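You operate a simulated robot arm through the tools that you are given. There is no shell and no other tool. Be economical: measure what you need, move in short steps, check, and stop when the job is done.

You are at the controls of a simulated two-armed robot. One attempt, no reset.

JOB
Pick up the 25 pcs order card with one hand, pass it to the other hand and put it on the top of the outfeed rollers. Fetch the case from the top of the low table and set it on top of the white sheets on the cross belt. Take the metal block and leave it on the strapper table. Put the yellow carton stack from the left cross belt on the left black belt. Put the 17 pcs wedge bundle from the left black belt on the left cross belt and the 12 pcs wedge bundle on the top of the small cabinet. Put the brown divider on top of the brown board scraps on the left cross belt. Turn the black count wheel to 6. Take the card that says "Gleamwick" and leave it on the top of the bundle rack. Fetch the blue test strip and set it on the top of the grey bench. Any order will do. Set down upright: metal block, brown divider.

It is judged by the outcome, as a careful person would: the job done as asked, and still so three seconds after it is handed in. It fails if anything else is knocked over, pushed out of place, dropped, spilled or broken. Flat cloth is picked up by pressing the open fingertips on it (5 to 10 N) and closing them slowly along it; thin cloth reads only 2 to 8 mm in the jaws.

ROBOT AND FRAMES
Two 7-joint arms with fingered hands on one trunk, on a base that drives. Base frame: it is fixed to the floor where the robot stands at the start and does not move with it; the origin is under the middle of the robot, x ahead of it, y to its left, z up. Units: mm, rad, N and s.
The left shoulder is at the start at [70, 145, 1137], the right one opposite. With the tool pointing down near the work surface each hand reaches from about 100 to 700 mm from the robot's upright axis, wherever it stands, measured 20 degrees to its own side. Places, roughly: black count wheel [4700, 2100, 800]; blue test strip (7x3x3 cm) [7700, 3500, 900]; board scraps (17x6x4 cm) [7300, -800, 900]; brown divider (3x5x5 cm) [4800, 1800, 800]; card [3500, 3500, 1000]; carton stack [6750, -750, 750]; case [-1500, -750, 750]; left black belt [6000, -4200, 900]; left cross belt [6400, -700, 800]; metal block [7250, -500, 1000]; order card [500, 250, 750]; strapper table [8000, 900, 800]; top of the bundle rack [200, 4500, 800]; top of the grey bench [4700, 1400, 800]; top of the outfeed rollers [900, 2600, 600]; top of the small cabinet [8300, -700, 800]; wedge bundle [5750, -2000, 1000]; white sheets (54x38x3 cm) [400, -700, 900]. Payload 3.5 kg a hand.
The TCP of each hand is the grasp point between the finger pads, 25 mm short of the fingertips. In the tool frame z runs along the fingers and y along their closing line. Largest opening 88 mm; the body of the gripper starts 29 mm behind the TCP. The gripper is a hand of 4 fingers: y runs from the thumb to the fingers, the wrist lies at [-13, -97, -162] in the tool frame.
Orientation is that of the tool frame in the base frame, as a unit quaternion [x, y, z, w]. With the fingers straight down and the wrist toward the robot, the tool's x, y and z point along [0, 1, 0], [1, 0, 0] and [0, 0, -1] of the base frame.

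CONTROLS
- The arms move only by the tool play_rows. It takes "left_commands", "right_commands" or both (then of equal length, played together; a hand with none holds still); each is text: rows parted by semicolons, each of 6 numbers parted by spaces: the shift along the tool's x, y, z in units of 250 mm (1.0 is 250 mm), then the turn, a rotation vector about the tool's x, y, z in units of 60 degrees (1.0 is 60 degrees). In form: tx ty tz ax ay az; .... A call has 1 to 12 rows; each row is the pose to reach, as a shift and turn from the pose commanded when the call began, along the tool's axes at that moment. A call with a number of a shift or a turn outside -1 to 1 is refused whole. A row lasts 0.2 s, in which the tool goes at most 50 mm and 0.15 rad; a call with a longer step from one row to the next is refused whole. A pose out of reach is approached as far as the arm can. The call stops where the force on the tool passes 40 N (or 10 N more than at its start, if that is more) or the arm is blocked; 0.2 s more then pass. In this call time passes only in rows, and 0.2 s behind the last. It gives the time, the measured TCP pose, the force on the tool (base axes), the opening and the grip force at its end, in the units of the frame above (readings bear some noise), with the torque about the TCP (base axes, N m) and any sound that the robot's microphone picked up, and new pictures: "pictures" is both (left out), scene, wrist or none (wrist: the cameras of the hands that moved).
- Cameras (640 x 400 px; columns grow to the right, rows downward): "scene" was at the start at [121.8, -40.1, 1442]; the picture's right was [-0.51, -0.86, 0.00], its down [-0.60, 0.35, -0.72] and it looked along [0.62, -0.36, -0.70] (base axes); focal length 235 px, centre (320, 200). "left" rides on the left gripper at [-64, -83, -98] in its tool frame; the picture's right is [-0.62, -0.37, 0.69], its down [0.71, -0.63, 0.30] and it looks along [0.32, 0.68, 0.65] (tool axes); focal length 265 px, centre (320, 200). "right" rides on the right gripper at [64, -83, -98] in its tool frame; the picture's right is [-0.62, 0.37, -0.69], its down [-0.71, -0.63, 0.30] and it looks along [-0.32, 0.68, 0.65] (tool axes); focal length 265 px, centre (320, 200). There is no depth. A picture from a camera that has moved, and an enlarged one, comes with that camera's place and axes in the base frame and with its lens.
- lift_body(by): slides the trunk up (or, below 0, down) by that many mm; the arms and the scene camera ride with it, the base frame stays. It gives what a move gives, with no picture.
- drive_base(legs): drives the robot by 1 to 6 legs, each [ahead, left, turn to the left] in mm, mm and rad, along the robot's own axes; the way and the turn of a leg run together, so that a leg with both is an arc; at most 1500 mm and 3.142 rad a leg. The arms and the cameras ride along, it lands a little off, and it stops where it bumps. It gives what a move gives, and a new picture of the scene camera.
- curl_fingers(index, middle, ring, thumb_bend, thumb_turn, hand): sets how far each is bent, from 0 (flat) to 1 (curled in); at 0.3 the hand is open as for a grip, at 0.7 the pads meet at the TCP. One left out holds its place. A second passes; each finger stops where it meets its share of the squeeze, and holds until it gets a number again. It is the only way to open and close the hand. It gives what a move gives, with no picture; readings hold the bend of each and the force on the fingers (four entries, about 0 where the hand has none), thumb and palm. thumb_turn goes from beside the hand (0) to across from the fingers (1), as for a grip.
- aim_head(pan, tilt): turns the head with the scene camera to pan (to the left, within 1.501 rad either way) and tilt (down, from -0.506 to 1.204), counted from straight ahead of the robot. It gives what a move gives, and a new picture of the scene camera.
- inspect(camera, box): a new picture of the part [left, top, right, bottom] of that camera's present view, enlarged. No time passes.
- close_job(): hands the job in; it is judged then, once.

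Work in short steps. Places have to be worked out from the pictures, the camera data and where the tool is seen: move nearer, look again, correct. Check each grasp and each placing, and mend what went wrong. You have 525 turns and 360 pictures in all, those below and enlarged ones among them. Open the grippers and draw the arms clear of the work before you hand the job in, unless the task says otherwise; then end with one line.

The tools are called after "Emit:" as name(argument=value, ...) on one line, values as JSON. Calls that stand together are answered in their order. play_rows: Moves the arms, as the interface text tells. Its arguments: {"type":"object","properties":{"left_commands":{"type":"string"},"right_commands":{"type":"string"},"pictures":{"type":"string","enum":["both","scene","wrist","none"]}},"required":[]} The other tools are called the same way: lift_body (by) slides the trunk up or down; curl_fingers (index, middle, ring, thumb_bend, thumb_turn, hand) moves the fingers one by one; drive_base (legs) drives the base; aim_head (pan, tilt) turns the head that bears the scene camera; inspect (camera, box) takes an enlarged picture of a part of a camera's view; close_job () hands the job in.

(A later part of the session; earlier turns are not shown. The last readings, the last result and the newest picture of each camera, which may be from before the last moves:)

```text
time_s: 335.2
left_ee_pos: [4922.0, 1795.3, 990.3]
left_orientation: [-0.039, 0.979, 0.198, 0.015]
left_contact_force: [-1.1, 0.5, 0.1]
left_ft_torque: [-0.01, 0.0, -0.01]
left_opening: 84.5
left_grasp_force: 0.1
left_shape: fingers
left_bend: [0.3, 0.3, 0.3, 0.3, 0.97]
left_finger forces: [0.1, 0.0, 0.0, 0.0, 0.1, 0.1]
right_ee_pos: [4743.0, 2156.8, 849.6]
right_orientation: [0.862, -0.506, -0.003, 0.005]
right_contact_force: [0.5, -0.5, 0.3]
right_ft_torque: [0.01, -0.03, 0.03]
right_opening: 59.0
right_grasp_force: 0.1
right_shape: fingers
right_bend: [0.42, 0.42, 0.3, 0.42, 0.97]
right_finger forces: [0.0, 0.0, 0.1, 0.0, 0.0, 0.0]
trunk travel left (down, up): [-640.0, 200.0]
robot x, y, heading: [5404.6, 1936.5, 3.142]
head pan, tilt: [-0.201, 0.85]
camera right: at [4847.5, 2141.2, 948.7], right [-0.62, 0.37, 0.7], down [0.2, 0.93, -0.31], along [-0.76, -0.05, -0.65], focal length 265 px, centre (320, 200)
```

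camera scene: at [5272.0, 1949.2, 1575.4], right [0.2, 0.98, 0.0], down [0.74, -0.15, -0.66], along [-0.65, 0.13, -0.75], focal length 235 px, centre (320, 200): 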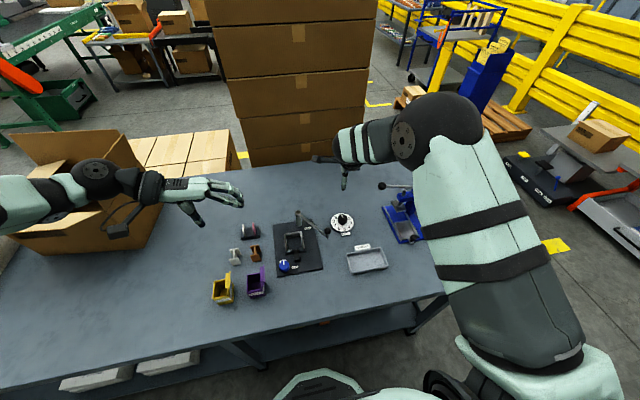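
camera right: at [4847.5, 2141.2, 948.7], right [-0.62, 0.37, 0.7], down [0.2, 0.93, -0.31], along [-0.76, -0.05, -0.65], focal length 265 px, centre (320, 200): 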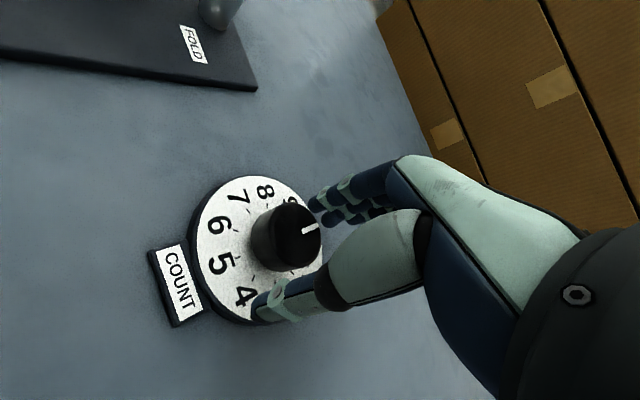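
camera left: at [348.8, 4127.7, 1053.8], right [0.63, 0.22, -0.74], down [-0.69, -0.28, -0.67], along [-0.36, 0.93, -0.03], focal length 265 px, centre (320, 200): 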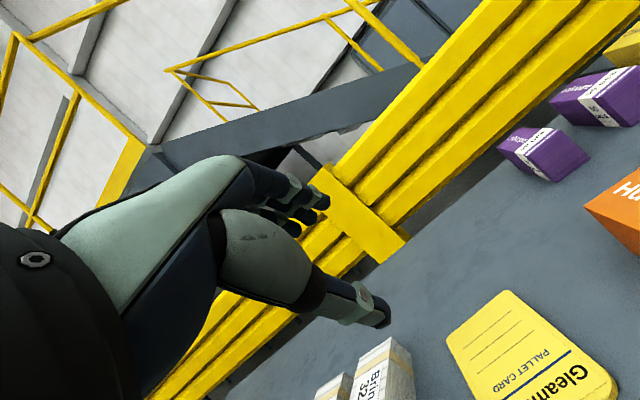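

Now index and thumb straddle the knob squarely. Closing index (with middle) and thumb.

Emit:
curl_fingers(hand="right", index=0.65, middle=0.5, thumb_bend=0.65)

Emit:
inspect(camera="right", box=[180, 150, 420, 350])

```text
time_s: 336.2
left_ee_pos: [4923.2, 1794.2, 990.3]
left_orientation: [-0.039, 0.979, 0.197, 0.014]
left_contact_force: [-0.3, 0.2, -0.8]
left_ft_torque: [0.0, -0.01, -0.01]
left_opening: 84.7
left_grasp_force: 0.1
left_shape: fingers
left_bend: [0.3, 0.3, 0.3, 0.3, 0.97]
left_finger forces: [0.1, 0.1, 0.0, 0.0, 0.0, 0.0]
right_ee_pos: [4742.0, 2155.6, 850.1]
right_orientation: [0.862, -0.506, -0.003, 0.006]
right_contact_force: [-3.0, -1.0, 0.4]
right_ft_torque: [-0.04, 0.11, -0.07]
right_opening: 28.5
right_grasp_force: 5.5
right_shape: fingers
right_bend: [0.54, 0.5, 0.3, 0.59, 0.97]
right_finger forces: [7.4, 0.1, 0.0, 0.1, 4.3, 0.0]
trunk travel left (down, up): [-640.0, 200.0]
robot x, y, heading: [5400.3, 1933.5, 3.142]
head pan, tilt: [-0.201, 0.85]
```

```text
2.00 times, centred on (300, 250) of right
camera zoom: at [4847.3, 2140.8, 949.0], right [-0.62, 0.37, 0.7], down [0.2, 0.93, -0.31], along [-0.76, -0.05, -0.65], focal length 531 px, centre (360, 100)
```

zoom: 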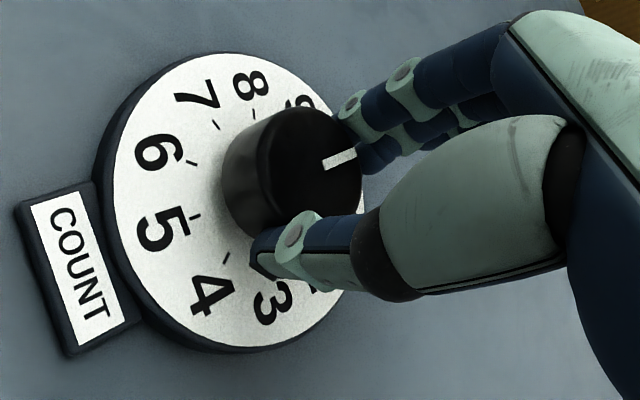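

Comparing vision and contact, the knob should sit at tool offset (10, −9) mm. Reopening, shifting by +11 mm in tool x, and closing again.

Emit:
curl_fingers(hand="right", index=0.45, middle=0.45, thumb_bend=0.45)

Emit:
play_rows(right_commands="0.046 0.01 0 0 0 0; 0.046 0.01 0 0 0 0", pictures="none")

Emit:
curl_fingers(hand="right", index=0.68, middle=0.68, thumb_bend=0.72)

Emit:
play_rows(right_commands="0.0054 0.0052 0 0 0 -0.1333; 0.0115 0.0096 0 0 0 -0.2667; 0.0181 0.0132 0 0 0 -0.4; 0.0252 0.0157 0 0 0 -0.5333", pictures="wrist")

```text
time_s: 337.2
left_ee_pos: [4922.3, 1796.1, 989.5]
left_orientation: [-0.039, 0.979, 0.198, 0.014]
left_contact_force: [0.1, 0.0, 0.2]
left_ft_torque: [0.0, 0.02, 0.01]
left_opening: 84.5
left_grasp_force: 0.0
left_shape: fingers
left_bend: [0.3, 0.3, 0.3, 0.3, 0.97]
left_finger forces: [0.1, 0.1, 0.0, 0.0, 0.0, 0.0]
right_ee_pos: [4743.2, 2156.1, 849.2]
right_orientation: [0.863, -0.505, -0.001, 0.005]
right_contact_force: [0.1, 0.2, -0.1]
right_ft_torque: [0.0, 0.02, 0.01]
right_opening: 52.3
right_grasp_force: 0.0
right_shape: fingers
right_bend: [0.45, 0.45, 0.3, 0.45, 0.97]
right_finger forces: [0.0, 0.0, 0.0, 0.0, 0.0, 0.1]
trunk travel left (down, up): [-640.0, 200.0]
robot x, y, heading: [5401.2, 1930.6, 3.14]
head pan, tilt: [-0.201, 0.85]
```

```text
time_s: 337.8
left_ee_pos: [4922.2, 1794.6, 989.3]
left_orientation: [-0.039, 0.979, 0.197, 0.014]
left_contact_force: [0.7, 0.2, -0.2]
left_ft_torque: [0.01, -0.01, -0.03]
left_opening: 84.2
left_grasp_force: 0.1
left_shape: fingers
left_bend: [0.3, 0.3, 0.3, 0.3, 0.97]
left_finger forces: [0.0, 0.0, 0.0, 0.0, 0.0, 0.0]
right_ee_pos: [4746.5, 2144.5, 850.1]
right_orientation: [0.863, -0.506, -0.002, 0.005]
right_contact_force: [0.6, -0.1, 0.5]
right_ft_torque: [0.02, -0.04, -0.01]
right_opening: 52.1
right_grasp_force: 0.2
right_shape: fingers
right_bend: [0.45, 0.45, 0.3, 0.45, 0.97]
right_finger forces: [0.0, 0.0, 0.0, 0.1, 0.1, 0.1]
trunk travel left (down, up): [-640.0, 200.0]
robot x, y, heading: [5394.8, 1931.6, 3.143]
head pan, tilt: [-0.201, 0.85]
```

```text
time_s: 338.8
left_ee_pos: [4921.4, 1794.4, 989.6]
left_orientation: [-0.039, 0.979, 0.198, 0.014]
left_contact_force: [-0.2, -0.1, 0.5]
left_ft_torque: [-0.03, -0.01, 0.03]
left_opening: 84.7
left_grasp_force: 0.2
left_shape: fingers
left_bend: [0.3, 0.3, 0.3, 0.3, 0.97]
left_finger forces: [0.1, 0.1, 0.1, 0.0, 0.0, 0.1]
right_ee_pos: [4745.6, 2142.5, 849.4]
right_orientation: [0.863, -0.505, -0.002, 0.005]
right_contact_force: [-4.8, -0.5, 1.0]
right_ft_torque: [-0.04, 0.15, 0.03]
right_opening: 26.9
right_grasp_force: 10.4
right_shape: fingers
right_bend: [0.58, 0.6, 0.3, 0.58, 0.97]
right_finger forces: [6.3, 6.9, 0.0, 0.0, 8.4, 0.0]
trunk travel left (down, up): [-640.0, 200.0]
robot x, y, heading: [5399.4, 1932.4, 3.141]
head pan, tilt: [-0.201, 0.85]
```

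```text
time_s: 339.8
left_ee_pos: [4923.0, 1795.9, 990.6]
left_orientation: [-0.04, 0.979, 0.197, 0.014]
left_contact_force: [-0.1, -0.1, -0.1]
left_ft_torque: [0.02, -0.02, -0.04]
left_opening: 84.5
left_grasp_force: 0.0
left_shape: fingers
left_bend: [0.3, 0.3, 0.3, 0.3, 0.97]
left_finger forces: [0.0, 0.1, 0.0, 0.0, 0.1, 0.0]
right_ee_pos: [4747.5, 2137.2, 850.3]
right_orientation: [0.969, -0.247, -0.001, 0.004]
right_contact_force: [3.4, 3.5, -1.5]
right_ft_torque: [0.05, -0.05, -0.08]
right_opening: 20.4
right_grasp_force: 7.2
right_shape: fingers
right_bend: [0.65, 0.64, 0.3, 0.59, 0.94]
right_finger forces: [1.8, 3.6, 0.0, 0.1, 9.2, 0.0]
trunk travel left (down, up): [-640.0, 200.0]
robot x, y, heading: [5395.9, 1936.8, 3.139]
head pan, tilt: [-0.201, 0.85]
camera right: at [4844.2, 2179.3, 948.4], right [-0.72, -0.02, 0.7], down [-0.33, 0.89, -0.31], along [-0.62, -0.45, -0.65], focal length 265 px, centre (320, 200)
```

right: 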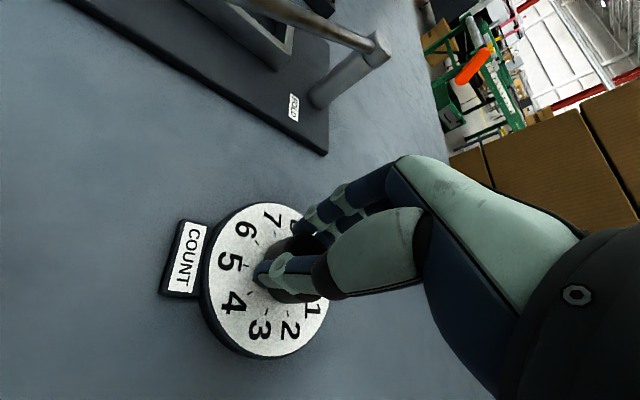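

Still gripped. Open a little to see whether the wheel turned.

Emit:
curl_fingers(hand="right", index=0.42, middle=0.42, thumb_bend=0.42)

Emit:
inspect(camera="right", box=[150, 170, 390, 370])

```text
time_s: 340.8
left_ee_pos: [4923.7, 1795.4, 990.4]
left_orientation: [-0.039, 0.979, 0.198, 0.014]
left_contact_force: [-0.7, -0.6, 0.0]
left_ft_torque: [0.04, -0.03, -0.01]
left_opening: 84.4
left_grasp_force: 0.1
left_shape: fingers
left_bend: [0.3, 0.3, 0.3, 0.3, 0.97]
left_finger forces: [0.0, 0.0, 0.0, 0.1, 0.1, 0.1]
right_ee_pos: [4746.1, 2135.1, 850.7]
right_orientation: [0.969, -0.248, -0.004, 0.004]
right_contact_force: [0.2, 0.6, 1.0]
right_ft_torque: [-0.01, 0.03, 0.03]
right_opening: 58.7
right_grasp_force: 0.1
right_shape: fingers
right_bend: [0.42, 0.42, 0.3, 0.42, 0.97]
right_finger forces: [0.0, 0.1, 0.0, 0.0, 0.0, 0.0]
trunk travel left (down, up): [-640.0, 200.0]
robot x, y, heading: [5399.8, 1935.2, 3.144]
head pan, tilt: [-0.201, 0.85]
```

```text
2.00 times, centred on (270, 270) of right
camera zoom: at [4843.4, 2178.2, 949.0], right [-0.71, -0.02, 0.7], down [-0.33, 0.89, -0.31], along [-0.62, -0.45, -0.65], focal length 531 px, centre (420, 60)
```

zoom: 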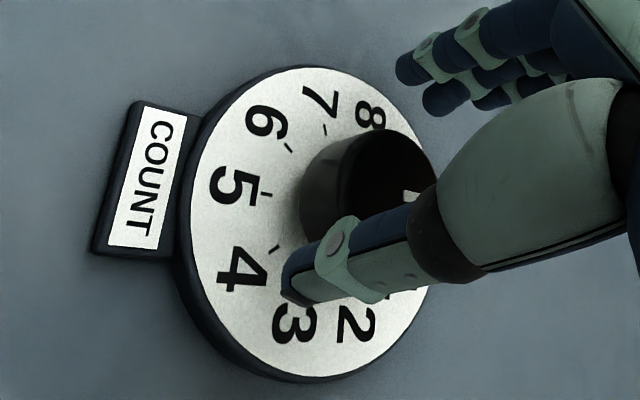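

Emit:
play_rows(right_commands="0 0 -0.16 0 0 0; 0 -0.05 -0.3 0 0 0", pictures="none")

Emit:
inspect(camera="right", box=[150, 150, 390, 350])

```text
time_s: 341.4
left_ee_pos: [4923.5, 1794.9, 990.5]
left_orientation: [-0.04, 0.979, 0.197, 0.013]
left_contact_force: [0.1, -0.7, 0.6]
left_ft_torque: [0.02, 0.01, 0.01]
left_opening: 84.5
left_grasp_force: 0.0
left_shape: fingers
left_bend: [0.3, 0.3, 0.3, 0.3, 0.97]
left_finger forces: [0.0, 0.0, 0.0, 0.0, 0.0, 0.0]
right_ee_pos: [4752.1, 2147.7, 927.6]
right_orientation: [0.969, -0.249, -0.003, 0.005]
right_contact_force: [0.7, -0.3, -0.2]
right_ft_torque: [0.01, 0.02, 0.02]
right_opening: 59.0
right_grasp_force: 0.1
right_shape: fingers
right_bend: [0.42, 0.42, 0.3, 0.42, 0.97]
right_finger forces: [0.0, 0.0, 0.0, 0.0, 0.1, 0.1]
trunk travel left (down, up): [-640.0, 200.0]
robot x, y, heading: [5401.1, 1935.5, 3.143]
head pan, tilt: [-0.201, 0.85]
```

```text
2.00 times, centred on (270, 250) of right
camera zoom: at [4849.8, 2190.1, 1025.3], right [-0.71, -0.02, 0.7], down [-0.33, 0.89, -0.31], along [-0.62, -0.45, -0.65], focal length 531 px, centre (420, 100)
```

zoom: 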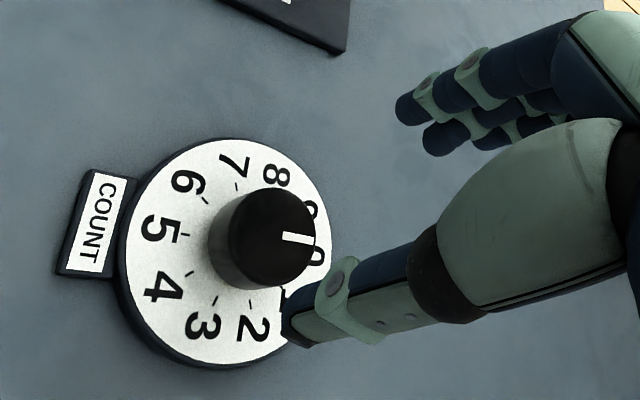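

Seen squarely, the pointer is still at 0 — the fingers slipped. I'll grip lower and harder: back to the start yaw, z≈843.

Emit:
play_rows(right_commands="-0.005 0.008 0 0 0 0.133; -0.01 0.016 0 0 0 0.266; -0.014 0.022 0 0 0 0.4; -0.017 0.026 0 0 0 0.533; -0.017 0.026 0.15 0 0 0.533; -0.017 0.026 0.28 0 0 0.533; -0.017 0.026 0.338 0 0 0.533", pictures="none")

Emit:
curl_fingers(hand="right", index=0.62, middle=0.62, thumb_bend=0.62)

Emit:
curl_fingers(hand="right", index=0.85, middle=0.85, thumb_bend=0.85)

```text
time_s: 343.0
left_ee_pos: [4922.3, 1794.2, 989.3]
left_orientation: [-0.039, 0.979, 0.198, 0.014]
left_contact_force: [0.0, -0.9, 0.0]
left_ft_torque: [-0.02, 0.0, 0.01]
left_opening: 84.4
left_grasp_force: 0.0
left_shape: fingers
left_bend: [0.3, 0.3, 0.3, 0.3, 0.97]
left_finger forces: [0.0, 0.0, 0.0, 0.0, 0.0, 0.0]
right_ee_pos: [4744.5, 2142.2, 838.8]
right_orientation: [0.863, -0.505, -0.002, 0.005]
right_contact_force: [0.4, 0.4, -0.1]
right_ft_torque: [0.0, 0.04, -0.01]
right_opening: 58.8
right_grasp_force: 0.1
right_shape: fingers
right_bend: [0.42, 0.42, 0.3, 0.42, 0.97]
right_finger forces: [0.0, 0.0, 0.1, 0.0, 0.0, 0.0]
trunk travel left (down, up): [-640.0, 200.0]
robot x, y, heading: [5401.5, 1934.4, 3.139]
head pan, tilt: [-0.201, 0.85]
```

```text
time_s: 344.0
left_ee_pos: [4922.5, 1794.1, 989.5]
left_orientation: [-0.039, 0.979, 0.198, 0.015]
left_contact_force: [0.4, 0.1, -0.6]
left_ft_torque: [-0.01, -0.01, 0.02]
left_opening: 84.4
left_grasp_force: 0.1
left_shape: fingers
left_bend: [0.3, 0.3, 0.3, 0.3, 0.97]
left_finger forces: [0.1, 0.0, 0.0, 0.0, 0.0, 0.0]
right_ee_pos: [4744.5, 2143.8, 838.4]
right_orientation: [0.862, -0.507, -0.002, 0.005]
right_contact_force: [0.1, 0.1, -2.1]
right_ft_torque: [-0.05, 0.03, -0.01]
right_opening: 29.0
right_grasp_force: 5.4
right_shape: fingers
right_bend: [0.57, 0.59, 0.3, 0.55, 0.97]
right_finger forces: [2.8, 2.7, 0.0, 0.0, 4.9, 0.1]
trunk travel left (down, up): [-640.0, 200.0]
robot x, y, heading: [5396.4, 1933.9, 3.144]
head pan, tilt: [-0.201, 0.85]
```

```text
time_s: 345.0
left_ee_pos: [4922.4, 1796.4, 989.5]
left_orientation: [-0.039, 0.979, 0.198, 0.015]
left_contact_force: [-0.5, 0.4, 0.2]
left_ft_torque: [0.01, -0.03, 0.02]
left_opening: 84.4
left_grasp_force: 0.1
left_shape: fingers
left_bend: [0.3, 0.3, 0.3, 0.3, 0.97]
left_finger forces: [0.0, 0.0, 0.0, 0.0, 0.0, 0.0]
right_ee_pos: [4744.6, 2143.4, 838.8]
right_orientation: [0.863, -0.505, -0.001, 0.004]
right_contact_force: [-4.8, -0.9, -4.6]
right_ft_torque: [0.01, 0.06, 0.05]
right_opening: 26.4
right_grasp_force: 16.9
right_shape: fingers
right_bend: [0.59, 0.61, 0.3, 0.57, 0.96]
right_finger forces: [8.8, 11.6, 0.0, 0.1, 13.1, 0.0]
trunk travel left (down, up): [-640.0, 200.0]
robot x, y, heading: [5395.7, 1933.3, 3.142]
head pan, tilt: [-0.201, 0.85]
```

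Much firmer (≈17 N). Turning 72° ccw about the knob axis.

Emit:
play_rows(right_commands="0.0054 0.0052 0 0 0 -0.1333; 0.0115 0.0096 0 0 0 -0.2667; 0.0181 0.0132 0 0 0 -0.4; 0.0252 0.0157 0 0 0 -0.5333; 0.0325 0.0173 0 0 0 -0.6667; 0.04 0.0178 0 0 0 -0.8; 0.0475 0.0173 0 0 0 -0.9333; 0.0512 0.0165 0 0 0 -1.0", pictures="wrist")

```text
time_s: 346.8
left_ee_pos: [4922.8, 1793.4, 990.0]
left_orientation: [-0.039, 0.979, 0.199, 0.013]
left_contact_force: [0.3, 0.0, 0.0]
left_ft_torque: [0.01, 0.0, -0.05]
left_opening: 84.5
left_grasp_force: 0.0
left_shape: fingers
left_bend: [0.3, 0.3, 0.3, 0.3, 0.97]
left_finger forces: [0.0, 0.0, 0.0, 0.0, 0.0, 0.0]
right_ee_pos: [4757.3, 2126.3, 844.7]
right_orientation: [1.0, -0.005, -0.006, 0.003]
right_contact_force: [3.5, -1.6, 3.2]
right_ft_torque: [0.04, -0.05, -0.04]
right_opening: 0.0
right_grasp_force: 4.4
right_shape: fingers
right_bend: [0.71, 0.72, 0.3, 0.73, 0.94]
right_finger forces: [0.0, 0.7, 0.1, 0.0, 7.5, 0.0]
right hand out of reach, approached as far as the arm can: row 7, 8
trunk travel left (down, up): [-640.0, 200.0]
robot x, y, heading: [5400.9, 1932.6, -3.146]
head pan, tilt: [-0.201, 0.85]
camera right: at [4823.4, 2209.8, 942.1], right [-0.62, -0.36, 0.7], down [-0.71, 0.64, -0.3], along [-0.34, -0.68, -0.65], focal length 265 px, centre (320, 200)
```

right: 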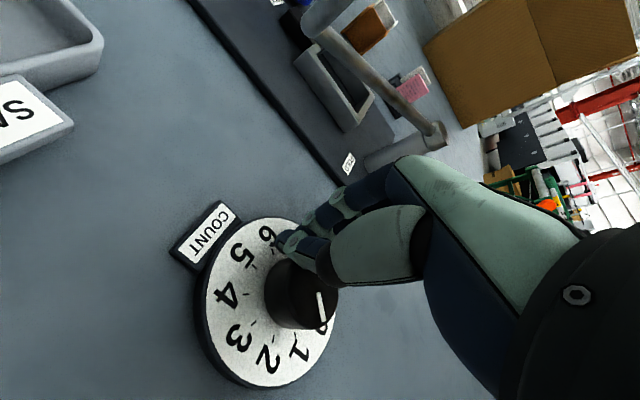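

The pointer moved (now between 1 and 2), so the wheel does turn; the slip came from reach limits past 80° yaw. I'll work clockwise within a good yaw range (72°→15°) in several grips.

Emit:
curl_fingers(hand="right", index=0.42, middle=0.42, thumb_bend=0.42)

Emit:
play_rows(right_commands="0 0 -0.18 0 0 0; -0.02 -0.016 -0.18 0 0 0.1; -0.046 -0.032 -0.18 0 0 0.2; -0.046 -0.032 -0.18 0 0 0.283; -0.046 -0.032 -0.06 0 0 0.283; -0.046 -0.032 0.022 0 0 0.283", pictures="wrist")

Emit:
inspect(camera="right", box=[150, 170, 390, 370])

```text
time_s: 347.8
left_ee_pos: [4923.1, 1794.9, 990.4]
left_orientation: [-0.039, 0.979, 0.197, 0.014]
left_contact_force: [0.7, -0.3, -0.2]
left_ft_torque: [-0.01, -0.03, -0.02]
left_opening: 84.3
left_grasp_force: 0.0
left_shape: fingers
left_bend: [0.3, 0.3, 0.3, 0.3, 0.97]
left_finger forces: [0.0, 0.0, 0.0, 0.0, 0.1, 0.0]
right_ee_pos: [4758.1, 2129.1, 841.9]
right_orientation: [1.0, -0.008, -0.004, 0.004]
right_contact_force: [1.6, 1.3, 1.2]
right_ft_torque: [0.02, 0.01, -0.05]
right_opening: 59.7
right_grasp_force: 0.7
right_shape: fingers
right_bend: [0.42, 0.42, 0.3, 0.41, 0.97]
right_finger forces: [0.0, 0.1, 0.1, 0.0, 1.4, 0.1]
trunk travel left (down, up): [-640.0, 200.0]
robot x, y, heading: [5398.1, 1935.8, 3.14]
head pan, tilt: [-0.201, 0.85]
```

```text
time_s: 349.2
left_ee_pos: [4923.6, 1794.0, 990.4]
left_orientation: [-0.039, 0.979, 0.199, 0.013]
left_contact_force: [-0.4, 0.3, 0.6]
left_ft_torque: [0.01, 0.01, 0.02]
left_opening: 84.7
left_grasp_force: 0.1
left_shape: fingers
left_bend: [0.3, 0.3, 0.3, 0.3, 0.97]
left_finger forces: [0.0, 0.0, 0.1, 0.0, 0.0, 0.0]
right_ee_pos: [4749.5, 2137.8, 836.6]
right_orientation: [0.988, -0.153, -0.005, 0.005]
right_contact_force: [-1.4, 0.6, 4.7]
right_ft_torque: [-0.08, 0.12, -0.08]
right_opening: 59.6
right_grasp_force: 2.9
right_shape: fingers
right_bend: [0.42, 0.41, 0.3, 0.42, 0.98]
right_finger forces: [0.1, 3.7, 0.0, 0.0, 0.5, 0.0]
trunk travel left (down, up): [-640.0, 200.0]
robot x, y, heading: [5401.3, 1935.4, 3.141]
head pan, tilt: [-0.201, 0.85]
camera right: at [4836.9, 2197.2, 934.7], right [-0.69, -0.16, 0.7], down [-0.49, 0.82, -0.3], along [-0.53, -0.56, -0.64], focal length 265 px, centre (320, 200)
```

right: 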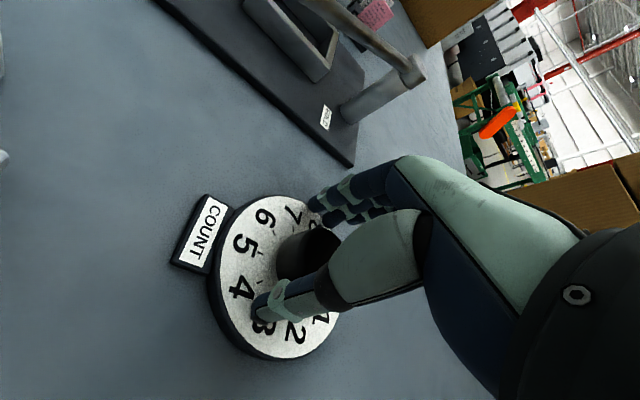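

```text
2.00 times, centred on (270, 270) of right
camera zoom: at [4836.9, 2197.2, 934.7], right [-0.69, -0.16, 0.7], down [-0.49, 0.82, -0.3], along [-0.53, -0.56, -0.64], focal length 531 px, centre (420, 60)
```

zoom: 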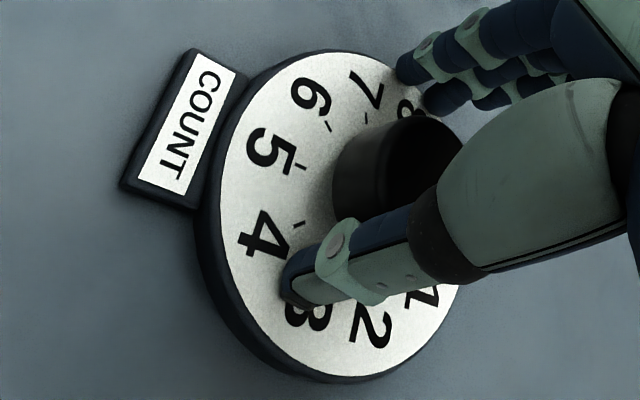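

Raising 4 mm, closing firmly, then turning 56° clockwise.

Emit:
play_rows(right_commands="0 0 -0.016 0 0 0", pictures="none")

Emit:
curl_fingers(hand="right", index=0.62, middle=0.62, thumb_bend=0.62)

Emit:
curl_fingers(hand="right", index=0.85, middle=0.85, thumb_bend=0.85)

Emit:
play_rows(right_commands="-0.0046 -0.0059 0 0 0 0.1333; -0.0084 -0.0124 0 0 0 0.2667; -0.0112 -0.0194 0 0 0 0.4; -0.013 -0.0267 0 0 0 0.5333; -0.0138 -0.0342 0 0 0 0.6667; -0.0135 -0.0416 0 0 0 0.8; -0.0122 -0.0492 0 0 0 0.9333", pictures="wrist")

```text
time_s: 349.6
left_ee_pos: [4922.8, 1794.5, 989.5]
left_orientation: [-0.039, 0.979, 0.199, 0.014]
left_contact_force: [-0.1, 0.1, 0.2]
left_ft_torque: [0.03, 0.0, 0.0]
left_opening: 84.4
left_grasp_force: 0.0
left_shape: fingers
left_bend: [0.3, 0.3, 0.3, 0.3, 0.97]
left_finger forces: [0.1, 0.0, 0.0, 0.1, 0.0, 0.1]
right_ee_pos: [4750.0, 2136.8, 839.5]
right_orientation: [0.988, -0.154, -0.003, 0.003]
right_contact_force: [0.6, 0.1, 0.4]
right_ft_torque: [-0.03, -0.03, 0.01]
right_opening: 59.3
right_grasp_force: 0.0
right_shape: fingers
right_bend: [0.42, 0.42, 0.3, 0.42, 0.98]
right_finger forces: [0.0, 0.0, 0.0, 0.1, 0.1, 0.1]
trunk travel left (down, up): [-640.0, 200.0]
robot x, y, heading: [5399.9, 1927.1, 3.144]
head pan, tilt: [-0.201, 0.85]
```

```text
time_s: 350.6
left_ee_pos: [4923.5, 1795.2, 990.1]
left_orientation: [-0.039, 0.98, 0.197, 0.014]
left_contact_force: [0.1, 0.1, 0.2]
left_ft_torque: [0.01, -0.03, 0.01]
left_opening: 84.3
left_grasp_force: 0.0
left_shape: fingers
left_bend: [0.3, 0.3, 0.3, 0.3, 0.97]
left_finger forces: [0.0, 0.0, 0.0, 0.0, 0.0, 0.0]
right_ee_pos: [4749.1, 2137.7, 839.7]
right_orientation: [0.988, -0.154, -0.004, 0.003]
right_contact_force: [3.6, 6.3, -0.9]
right_ft_torque: [0.08, -0.06, -0.01]
right_opening: 27.2
right_grasp_force: 4.0
right_shape: fingers
right_bend: [0.62, 0.61, 0.3, 0.54, 0.96]
right_finger forces: [0.0, 1.0, 0.0, 0.0, 7.0, 0.1]
trunk travel left (down, up): [-640.0, 200.0]
robot x, y, heading: [5396.9, 1933.7, 3.141]
head pan, tilt: [-0.201, 0.85]
```

```text
time_s: 351.6
left_ee_pos: [4922.7, 1793.6, 990.5]
left_orientation: [-0.039, 0.979, 0.198, 0.014]
left_contact_force: [-0.2, 1.3, -0.6]
left_ft_torque: [-0.02, -0.04, -0.01]
left_opening: 84.3
left_grasp_force: 0.0
left_shape: fingers
left_bend: [0.3, 0.3, 0.3, 0.3, 0.97]
left_finger forces: [0.1, 0.0, 0.0, 0.1, 0.0, 0.0]
right_ee_pos: [4748.5, 2138.2, 837.9]
right_orientation: [0.988, -0.153, -0.003, 0.003]
right_contact_force: [-0.6, 7.5, -10.3]
right_ft_torque: [0.13, 0.03, -0.04]
right_opening: 18.9
right_grasp_force: 18.1
right_shape: fingers
right_bend: [0.71, 0.64, 0.3, 0.61, 0.94]
right_finger forces: [7.3, 9.9, 0.1, 0.0, 19.7, 0.0]
trunk travel left (down, up): [-640.0, 200.0]
robot x, y, heading: [5400.2, 1932.0, 3.143]
head pan, tilt: [-0.201, 0.85]
```

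```text
time_s: 353.2
left_ee_pos: [4920.4, 1792.1, 988.1]
left_orientation: [-0.04, 0.979, 0.199, 0.016]
left_contact_force: [-1.3, -0.5, 0.1]
left_ft_torque: [0.02, 0.05, 0.01]
left_opening: 84.2
left_grasp_force: 0.1
left_shape: fingers
left_bend: [0.3, 0.3, 0.3, 0.3, 0.97]
left_finger forces: [0.0, 0.1, 0.1, 0.1, 0.0, 0.0]
right_ee_pos: [4743.5, 2143.7, 838.6]
right_orientation: [0.801, -0.599, -0.001, 0.005]
right_contact_force: [-5.3, -18.1, -15.6]
right_ft_torque: [-0.23, 0.22, 0.01]
right_opening: 19.6
right_grasp_force: 23.5
right_shape: fingers
right_bend: [0.55, 0.61, 0.3, 0.66, 0.9]
right_finger forces: [13.5, 15.8, 0.0, 0.0, 18.3, 0.0]
trunk travel left (down, up): [-640.0, 200.0]
robot x, y, heading: [5398.3, 1932.0, -3.142]
head pan, tilt: [-0.201, 0.85]
camera right: at [4842.9, 2107.4, 938.0], right [-0.52, 0.5, 0.69], down [0.4, 0.86, -0.31], along [-0.75, 0.11, -0.65], focal length 265 px, centre (320, 200)
```

right: 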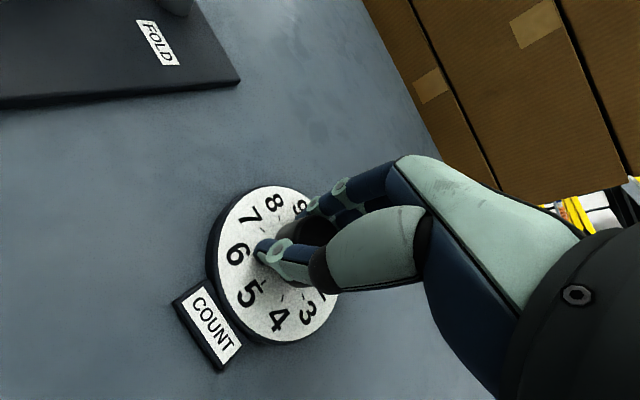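

Strong hold through the whole turn. Opening and checking the pointer.

Emit:
curl_fingers(hand="right", index=0.42, middle=0.42, thumb_bend=0.42)

Emit:
play_rows(right_commands="0 0 -0.18 0 0 0; 0 0 -0.34 0 0 0", pictures="none")

Emit:
inspect(camera="right", box=[150, 170, 390, 370])

```text
time_s: 354.2
left_ee_pos: [4922.3, 1794.6, 989.9]
left_orientation: [-0.039, 0.979, 0.198, 0.014]
left_contact_force: [0.3, 0.6, 0.4]
left_ft_torque: [-0.01, 0.03, 0.01]
left_opening: 84.2
left_grasp_force: 0.0
left_shape: fingers
left_bend: [0.3, 0.3, 0.3, 0.3, 0.97]
left_finger forces: [0.0, 0.0, 0.0, 0.0, 0.0, 0.0]
right_ee_pos: [4746.1, 2150.6, 839.9]
right_orientation: [0.8, -0.6, -0.001, 0.006]
right_contact_force: [0.1, 0.3, 0.1]
right_ft_torque: [0.01, -0.01, -0.06]
right_opening: 58.7
right_grasp_force: 0.0
right_shape: fingers
right_bend: [0.42, 0.42, 0.3, 0.42, 0.97]
right_finger forces: [0.0, 0.0, 0.0, 0.0, 0.0, 0.0]
trunk travel left (down, up): [-640.0, 200.0]
robot x, y, heading: [5399.7, 1935.0, 3.143]
head pan, tilt: [-0.201, 0.85]
```

```text
time_s: 354.8
left_ee_pos: [4923.1, 1794.2, 990.9]
left_orientation: [-0.04, 0.979, 0.199, 0.013]
left_contact_force: [0.4, 0.3, 0.5]
left_ft_torque: [-0.02, 0.03, 0.02]
left_opening: 84.4
left_grasp_force: 0.0
left_shape: fingers
left_bend: [0.3, 0.3, 0.3, 0.3, 0.97]
left_finger forces: [0.0, 0.0, 0.1, 0.0, 0.0, 0.0]
right_ee_pos: [4749.5, 2150.0, 925.8]
right_orientation: [0.801, -0.599, -0.002, 0.005]
right_contact_force: [-0.7, -0.7, -1.0]
right_ft_torque: [0.01, -0.03, -0.02]
right_opening: 58.6
right_grasp_force: 0.0
right_shape: fingers
right_bend: [0.42, 0.42, 0.3, 0.42, 0.97]
right_finger forces: [0.1, 0.1, 0.1, 0.1, 0.0, 0.0]
trunk travel left (down, up): [-640.0, 200.0]
robot x, y, heading: [5396.2, 1934.1, 3.141]
head pan, tilt: [-0.201, 0.85]
```

```text
2.00 times, centred on (270, 270) of right
camera zoom: at [4847.7, 2112.2, 1024.0], right [-0.52, 0.5, 0.69], down [0.4, 0.86, -0.31], along [-0.75, 0.12, -0.65], focal length 531 px, centre (420, 60)
```

zoom: 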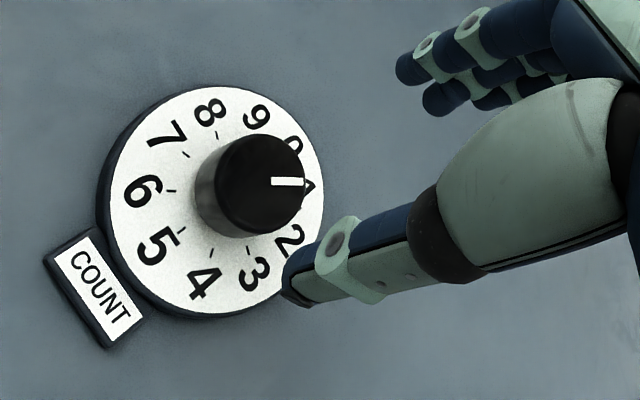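

The pointer is only at 1, so the knob slipped in the grip. I'll re-grip here and check the pointer both while gripped and after a small turn to understand.

Emit:
play_rows(right_commands="0.008 0.0146 0.15 0 0 0; 0.008 0.0146 0.28 0 0 0; 0.008 0.0146 0.343 0 0 0", pictures="none")

Emit:
curl_fingers(hand="right", index=0.65, middle=0.65, thumb_bend=0.65)

Emit:
inspect(camera="right", box=[180, 150, 420, 350])

Emit:
play_rows(right_commands="0.0054 0.0052 0 0 0 -0.1333; 0.0115 0.0096 0 0 0 -0.2667; 0.0181 0.0132 0 0 0 -0.4; 0.0252 0.0157 0 0 0 -0.5333", pictures="none")

Emit:
inspect(camera="right", box=[180, 150, 420, 350])

```text
time_s: 355.6
left_ee_pos: [4923.3, 1794.6, 990.3]
left_orientation: [-0.039, 0.979, 0.197, 0.014]
left_contact_force: [0.4, -0.1, 0.6]
left_ft_torque: [0.0, -0.01, 0.0]
left_opening: 84.2
left_grasp_force: 0.0
left_shape: fingers
left_bend: [0.3, 0.3, 0.3, 0.3, 0.97]
left_finger forces: [0.0, 0.0, 0.0, 0.1, 0.1, 0.0]
right_ee_pos: [4744.0, 2144.5, 838.0]
right_orientation: [0.8, -0.599, -0.002, 0.005]
right_contact_force: [0.1, -0.3, 0.4]
right_ft_torque: [-0.01, 0.02, 0.0]
right_opening: 58.9
right_grasp_force: 0.4
right_shape: fingers
right_bend: [0.42, 0.42, 0.3, 0.42, 0.97]
right_finger forces: [0.0, 0.8, 0.1, 0.0, 0.0, 0.1]
trunk travel left (down, up): [-640.0, 200.0]
robot x, y, heading: [5397.3, 1933.9, 3.139]
head pan, tilt: [-0.201, 0.85]
```

```text
time_s: 356.6
left_ee_pos: [4922.7, 1794.9, 990.0]
left_orientation: [-0.039, 0.979, 0.199, 0.014]
left_contact_force: [0.1, 0.5, -0.7]
left_ft_torque: [0.02, 0.0, 0.02]
left_opening: 84.3
left_grasp_force: 0.0
left_shape: fingers
left_bend: [0.3, 0.3, 0.3, 0.3, 0.97]
left_finger forces: [0.0, 0.0, 0.1, 0.0, 0.1, 0.0]
right_ee_pos: [4744.2, 2142.2, 838.4]
right_orientation: [0.8, -0.6, -0.002, 0.005]
right_contact_force: [-1.9, -0.2, 3.9]
right_ft_torque: [-0.01, 0.14, 0.08]
right_opening: 28.5
right_grasp_force: 10.4
right_shape: fingers
right_bend: [0.58, 0.6, 0.3, 0.56, 0.97]
right_finger forces: [3.8, 9.0, 0.0, 0.0, 7.6, 0.1]
trunk travel left (down, up): [-640.0, 200.0]
robot x, y, heading: [5394.6, 1933.4, 3.14]
head pan, tilt: [-0.201, 0.85]
```

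```text
2.00 times, centred on (300, 250) of right
camera zoom: at [4842.5, 2106.0, 937.6], right [-0.52, 0.5, 0.69], down [0.4, 0.86, -0.31], along [-0.75, 0.12, -0.65], focal length 531 px, centre (360, 100)
```

zoom: 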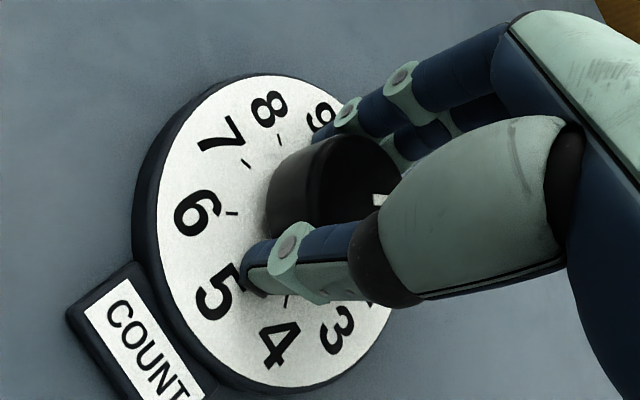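

```text
time_s: 357.6
left_ee_pos: [4924.1, 1798.0, 989.7]
left_orientation: [-0.038, 0.98, 0.196, 0.013]
left_contact_force: [0.0, -1.4, 0.3]
left_ft_torque: [0.0, -0.01, 0.0]
left_opening: 84.3
left_grasp_force: 0.0
left_shape: fingers
left_bend: [0.3, 0.3, 0.3, 0.3, 0.97]
left_finger forces: [0.0, 0.1, 0.0, 0.1, 0.1, 0.0]
right_ee_pos: [4743.8, 2140.7, 838.3]
right_orientation: [0.934, -0.356, -0.003, 0.005]
right_contact_force: [1.4, 7.3, 1.2]
right_ft_torque: [0.17, -0.05, -0.02]
right_opening: 28.1
right_grasp_force: 10.0
right_shape: fingers
right_bend: [0.61, 0.62, 0.3, 0.55, 0.96]
right_finger forces: [2.1, 7.1, 0.0, 0.0, 10.7, 0.0]
trunk travel left (down, up): [-640.0, 200.0]
robot x, y, heading: [5395.9, 1933.0, 3.139]
head pan, tilt: [-0.201, 0.85]
```

```text
2.00 times, centred on (300, 250) of right
camera zoom: at [4847.5, 2160.9, 936.9], right [-0.7, 0.14, 0.7], down [-0.12, 0.94, -0.31], along [-0.7, -0.3, -0.65], focal length 531 px, centre (360, 100)
```

zoom: 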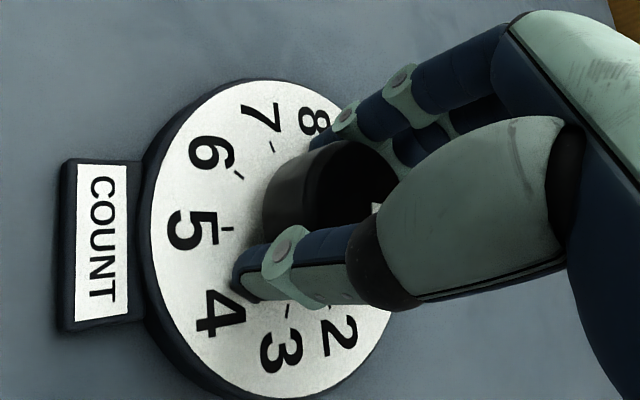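

The pointer kept its place relative to the hand: the wheel does turn with a gentle grip. Continuing another 32° in this grip.

Emit:
play_rows(right_commands="0.0054 0.0052 0 0 0 -0.1333; 0.0115 0.0096 0 0 0 -0.2667; 0.0181 0.0132 0 0 0 -0.4; 0.0252 0.0157 0 0 0 -0.5333", pictures="none")

Emit:
curl_fingers(hand="right", index=0.5, middle=0.5, thumb_bend=0.45)

Emit:
play_rows(right_commands="0 0 -0.18 0 0 0; 0 0 -0.34 0 0 0", pictures="none")

Emit:
inspect(camera="right", box=[150, 170, 390, 370])

```text
time_s: 358.6
left_ee_pos: [4923.5, 1794.0, 990.8]
left_orientation: [-0.04, 0.979, 0.198, 0.013]
left_contact_force: [-0.2, 0.5, -0.1]
left_ft_torque: [-0.03, 0.03, 0.01]
left_opening: 84.5
left_grasp_force: 0.2
left_shape: fingers
left_bend: [0.3, 0.3, 0.3, 0.3, 0.97]
left_finger forces: [0.0, 0.1, 0.1, 0.0, 0.1, 0.0]
right_ee_pos: [4747.0, 2131.2, 839.8]
right_orientation: [0.997, -0.083, -0.002, 0.004]
right_contact_force: [13.4, 11.2, -3.5]
right_ft_torque: [0.03, -0.01, -0.21]
right_opening: 27.6
right_grasp_force: 8.0
right_shape: fingers
right_bend: [0.65, 0.65, 0.3, 0.53, 0.91]
right_finger forces: [0.0, 0.0, 0.0, 0.0, 16.7, 0.0]
trunk travel left (down, up): [-640.0, 200.0]
robot x, y, heading: [5402.2, 1931.4, 3.143]
head pan, tilt: [-0.201, 0.85]
```

```text
time_s: 359.6
left_ee_pos: [4923.6, 1794.4, 990.7]
left_orientation: [-0.039, 0.979, 0.198, 0.014]
left_contact_force: [-0.3, 0.2, 0.6]
left_ft_torque: [-0.02, -0.04, -0.02]
left_opening: 84.5
left_grasp_force: 0.2
left_shape: fingers
left_bend: [0.3, 0.3, 0.3, 0.3, 0.97]
left_finger forces: [0.0, 0.0, 0.1, 0.0, 0.1, 0.1]
right_ee_pos: [4745.2, 2130.2, 840.6]
right_orientation: [0.996, -0.084, -0.004, 0.003]
right_contact_force: [5.5, 2.9, 1.0]
right_ft_torque: [0.04, 0.01, -0.17]
right_opening: 51.1
right_grasp_force: 2.5
right_shape: fingers
right_bend: [0.5, 0.5, 0.3, 0.42, 0.94]
right_finger forces: [0.0, 0.1, 0.1, 0.0, 5.0, 0.1]
trunk travel left (down, up): [-640.0, 200.0]
robot x, y, heading: [5395.5, 1931.9, 3.143]
head pan, tilt: [-0.201, 0.85]
```

```text
time_s: 360.2
left_ee_pos: [4923.7, 1794.3, 990.4]
left_orientation: [-0.039, 0.979, 0.198, 0.013]
left_contact_force: [0.2, 1.1, 0.5]
left_ft_torque: [0.01, -0.03, 0.02]
left_opening: 84.5
left_grasp_force: 0.1
left_shape: fingers
left_bend: [0.3, 0.3, 0.3, 0.3, 0.97]
left_finger forces: [0.0, 0.1, 0.0, 0.0, 0.0, 0.0]
right_ee_pos: [4744.5, 2130.1, 924.6]
right_orientation: [0.996, -0.085, -0.005, 0.004]
right_contact_force: [0.2, -0.2, -0.3]
right_ft_torque: [0.04, -0.03, -0.01]
right_opening: 47.3
right_grasp_force: 0.1
right_shape: fingers
right_bend: [0.5, 0.5, 0.3, 0.45, 0.97]
right_finger forces: [0.0, 0.0, 0.0, 0.0, 0.0, 0.1]
trunk travel left (down, up): [-640.0, 200.0]
robot x, y, heading: [5401.8, 1932.2, 3.144]
head pan, tilt: [-0.201, 0.85]
```

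```text
2.00 times, centred on (270, 270) of right
camera zoom: at [4823.2, 2201.3, 1023.5], right [-0.67, -0.25, 0.7], down [-0.6, 0.74, -0.3], along [-0.44, -0.62, -0.65], focal length 531 px, centre (420, 60)
```

zoom: 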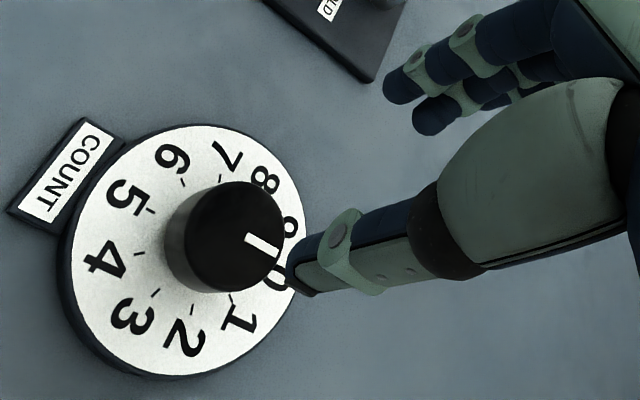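

The first 32° moved it 1→0; the second part slipped. I'll repeat 36° turns in the yaw range that works (≈18°→54°), re-gripping each time.

Emit:
play_rows(right_commands="0 -0.01 0 0 0 0.125; -0.003 -0.02 0 0 0 0.25; -0.005 -0.03 0 0 0 0.375; -0.006 -0.04 0 0 0 0.5; -0.008 -0.0475 0 0 0 0.625; -0.0094 -0.0475 0 0 0 0.75; -0.0094 -0.0475 0 0 0 0.875; -0.0094 -0.0475 0.1 0 0 1; -0.0094 -0.0475 0.25 0 0 1; -0.0094 -0.0475 0.344 0 0 1", pictures="none")

Emit:
curl_fingers(hand="right", index=0.65, middle=0.65, thumb_bend=0.65)

Emit:
play_rows(right_commands="0.0054 0.0052 0 0 0 -0.1333; 0.0115 0.0096 0 0 0 -0.2667; 0.0181 0.0122 0 0 0 -0.4; 0.0252 0.0137 0 0 0 -0.5333; 0.0288 0.0136 0 0 0 -0.6", pictures="none")

Emit:
inspect(camera="right", box=[180, 150, 420, 350])

```text
time_s: 362.4
left_ee_pos: [4924.3, 1795.5, 991.1]
left_orientation: [-0.039, 0.979, 0.198, 0.014]
left_contact_force: [0.0, -0.6, -1.1]
left_ft_torque: [-0.03, -0.01, 0.0]
left_opening: 84.2
left_grasp_force: 0.0
left_shape: fingers
left_bend: [0.3, 0.3, 0.3, 0.3, 0.97]
left_finger forces: [0.0, 0.0, 0.1, 0.0, 0.0, 0.1]
right_ee_pos: [4744.3, 2142.6, 837.7]
right_orientation: [0.82, -0.573, -0.003, 0.008]
right_contact_force: [-0.5, 1.3, 3.3]
right_ft_torque: [0.05, 0.15, -0.05]
right_opening: 47.3
right_grasp_force: 1.9
right_shape: fingers
right_bend: [0.5, 0.5, 0.3, 0.45, 0.97]
right_finger forces: [0.0, 4.0, 0.1, 0.0, 0.0, 0.1]
trunk travel left (down, up): [-640.0, 200.0]
robot x, y, heading: [5399.5, 1929.5, 3.142]
head pan, tilt: [-0.201, 0.85]
```

```text
time_s: 363.4
left_ee_pos: [4924.0, 1795.3, 990.4]
left_orientation: [-0.039, 0.98, 0.197, 0.013]
left_contact_force: [0.1, -0.4, -0.4]
left_ft_torque: [-0.01, -0.01, -0.02]
left_opening: 84.5
left_grasp_force: 0.0
left_shape: fingers
left_bend: [0.3, 0.3, 0.3, 0.3, 0.97]
left_finger forces: [0.0, 0.1, 0.0, 0.1, 0.1, 0.1]
right_ee_pos: [4744.8, 2141.6, 837.8]
right_orientation: [0.821, -0.571, -0.004, 0.006]
right_contact_force: [-6.0, -1.8, 9.3]
right_ft_torque: [-0.02, 0.38, 0.06]
right_opening: 27.5
right_grasp_force: 12.4
right_shape: fingers
right_bend: [0.59, 0.59, 0.3, 0.56, 0.97]
right_finger forces: [4.1, 15.5, 0.1, 0.0, 6.4, 0.0]
trunk travel left (down, up): [-640.0, 200.0]
robot x, y, heading: [5399.0, 1931.6, 3.143]
head pan, tilt: [-0.201, 0.85]
```

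```text
time_s: 364.6
left_ee_pos: [4924.7, 1796.9, 991.1]
left_orientation: [-0.04, 0.98, 0.197, 0.013]
left_contact_force: [0.0, 0.4, -0.9]
left_ft_torque: [0.0, 0.0, 0.01]
left_opening: 84.5
left_grasp_force: 0.1
left_shape: fingers
left_bend: [0.3, 0.3, 0.3, 0.3, 0.97]
left_finger forces: [0.1, 0.0, 0.0, 0.1, 0.0, 0.0]
right_ee_pos: [4746.1, 2135.7, 838.9]
right_orientation: [0.957, -0.289, -0.002, 0.004]
right_contact_force: [8.2, 3.8, 5.7]
right_ft_torque: [0.12, -0.14, -0.15]
right_opening: 22.1
right_grasp_force: 8.8
right_shape: fingers
right_bend: [0.64, 0.63, 0.3, 0.57, 0.93]
right_finger forces: [0.3, 4.8, 0.1, 0.0, 12.5, 0.1]
trunk travel left (down, up): [-640.0, 200.0]
robot x, y, heading: [5398.9, 1933.1, 3.144]
head pan, tilt: [-0.201, 0.85]
```

```text
2.00 times, centred on (300, 250) of right
camera zoom: at [4846.4, 2170.3, 936.4], right [-0.72, 0.04, 0.7], down [-0.25, 0.92, -0.31], along [-0.65, -0.4, -0.65], focal length 531 px, centre (360, 100)
```

zoom: 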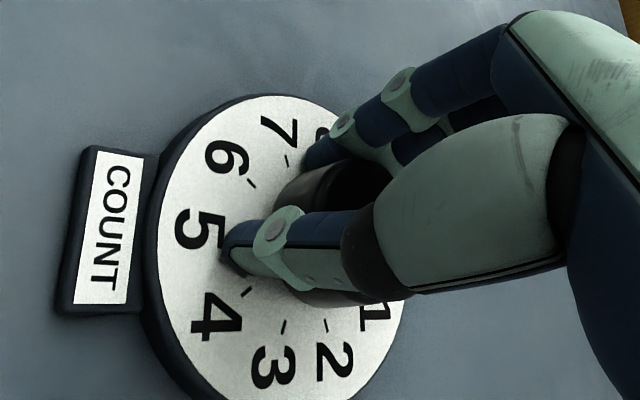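

Emit:
curl_fingers(hand="right", index=0.42, middle=0.42, thumb_bend=0.42)

Emit:
play_rows(right_commands="0 0 -0.18 0 0 0; 0 0 -0.34 0 0 0", pictures="none")

Emit:
inspect(camera="right", box=[150, 170, 390, 370])

```text
time_s: 365.6
left_ee_pos: [4923.1, 1794.9, 992.1]
left_orientation: [-0.039, 0.979, 0.198, 0.014]
left_contact_force: [0.2, 0.1, 0.1]
left_ft_torque: [0.03, 0.01, 0.02]
left_opening: 84.3
left_grasp_force: 0.0
left_shape: fingers
left_bend: [0.3, 0.3, 0.3, 0.3, 0.97]
left_finger forces: [0.0, 0.0, 0.1, 0.1, 0.0, 0.0]
right_ee_pos: [4743.8, 2137.2, 837.1]
right_orientation: [0.957, -0.289, -0.004, 0.005]
right_contact_force: [0.4, -0.3, -0.2]
right_ft_torque: [-0.02, -0.03, 0.02]
right_opening: 58.8
right_grasp_force: 0.2
right_shape: fingers
right_bend: [0.42, 0.42, 0.3, 0.42, 0.97]
right_finger forces: [0.0, 0.0, 0.1, 0.0, 0.1, 0.0]
trunk travel left (down, up): [-640.0, 200.0]
robot x, y, heading: [5398.1, 1933.0, 3.142]
head pan, tilt: [-0.201, 0.85]
```

```text
time_s: 366.2
left_ee_pos: [4924.1, 1794.7, 990.3]
left_orientation: [-0.04, 0.979, 0.198, 0.013]
left_contact_force: [-0.1, 0.1, -0.3]
left_ft_torque: [0.0, 0.0, 0.06]
left_opening: 84.5
left_grasp_force: 0.0
left_shape: fingers
left_bend: [0.3, 0.3, 0.3, 0.3, 0.97]
left_finger forces: [0.1, 0.0, 0.0, 0.1, 0.0, 0.0]
right_ee_pos: [4748.1, 2137.9, 922.9]
right_orientation: [0.957, -0.29, -0.003, 0.003]
right_contact_force: [0.3, 0.4, 0.5]
right_ft_torque: [-0.02, 0.02, -0.03]
right_opening: 58.8
right_grasp_force: 0.1
right_shape: fingers
right_bend: [0.42, 0.42, 0.3, 0.42, 0.97]
right_finger forces: [0.0, 0.0, 0.0, 0.1, 0.0, 0.0]
trunk travel left (down, up): [-640.0, 200.0]
robot x, y, heading: [5394.7, 1931.9, 3.144]
head pan, tilt: [-0.201, 0.85]
```

```text
2.00 times, centred on (270, 270) of right
camera zoom: at [4849.2, 2172.4, 1021.5], right [-0.71, 0.04, 0.7], down [-0.25, 0.92, -0.31], along [-0.65, -0.39, -0.65], focal length 531 px, centre (420, 60)
```

zoom: 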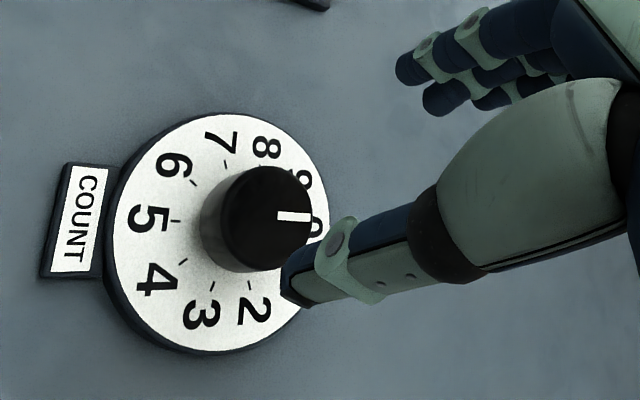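

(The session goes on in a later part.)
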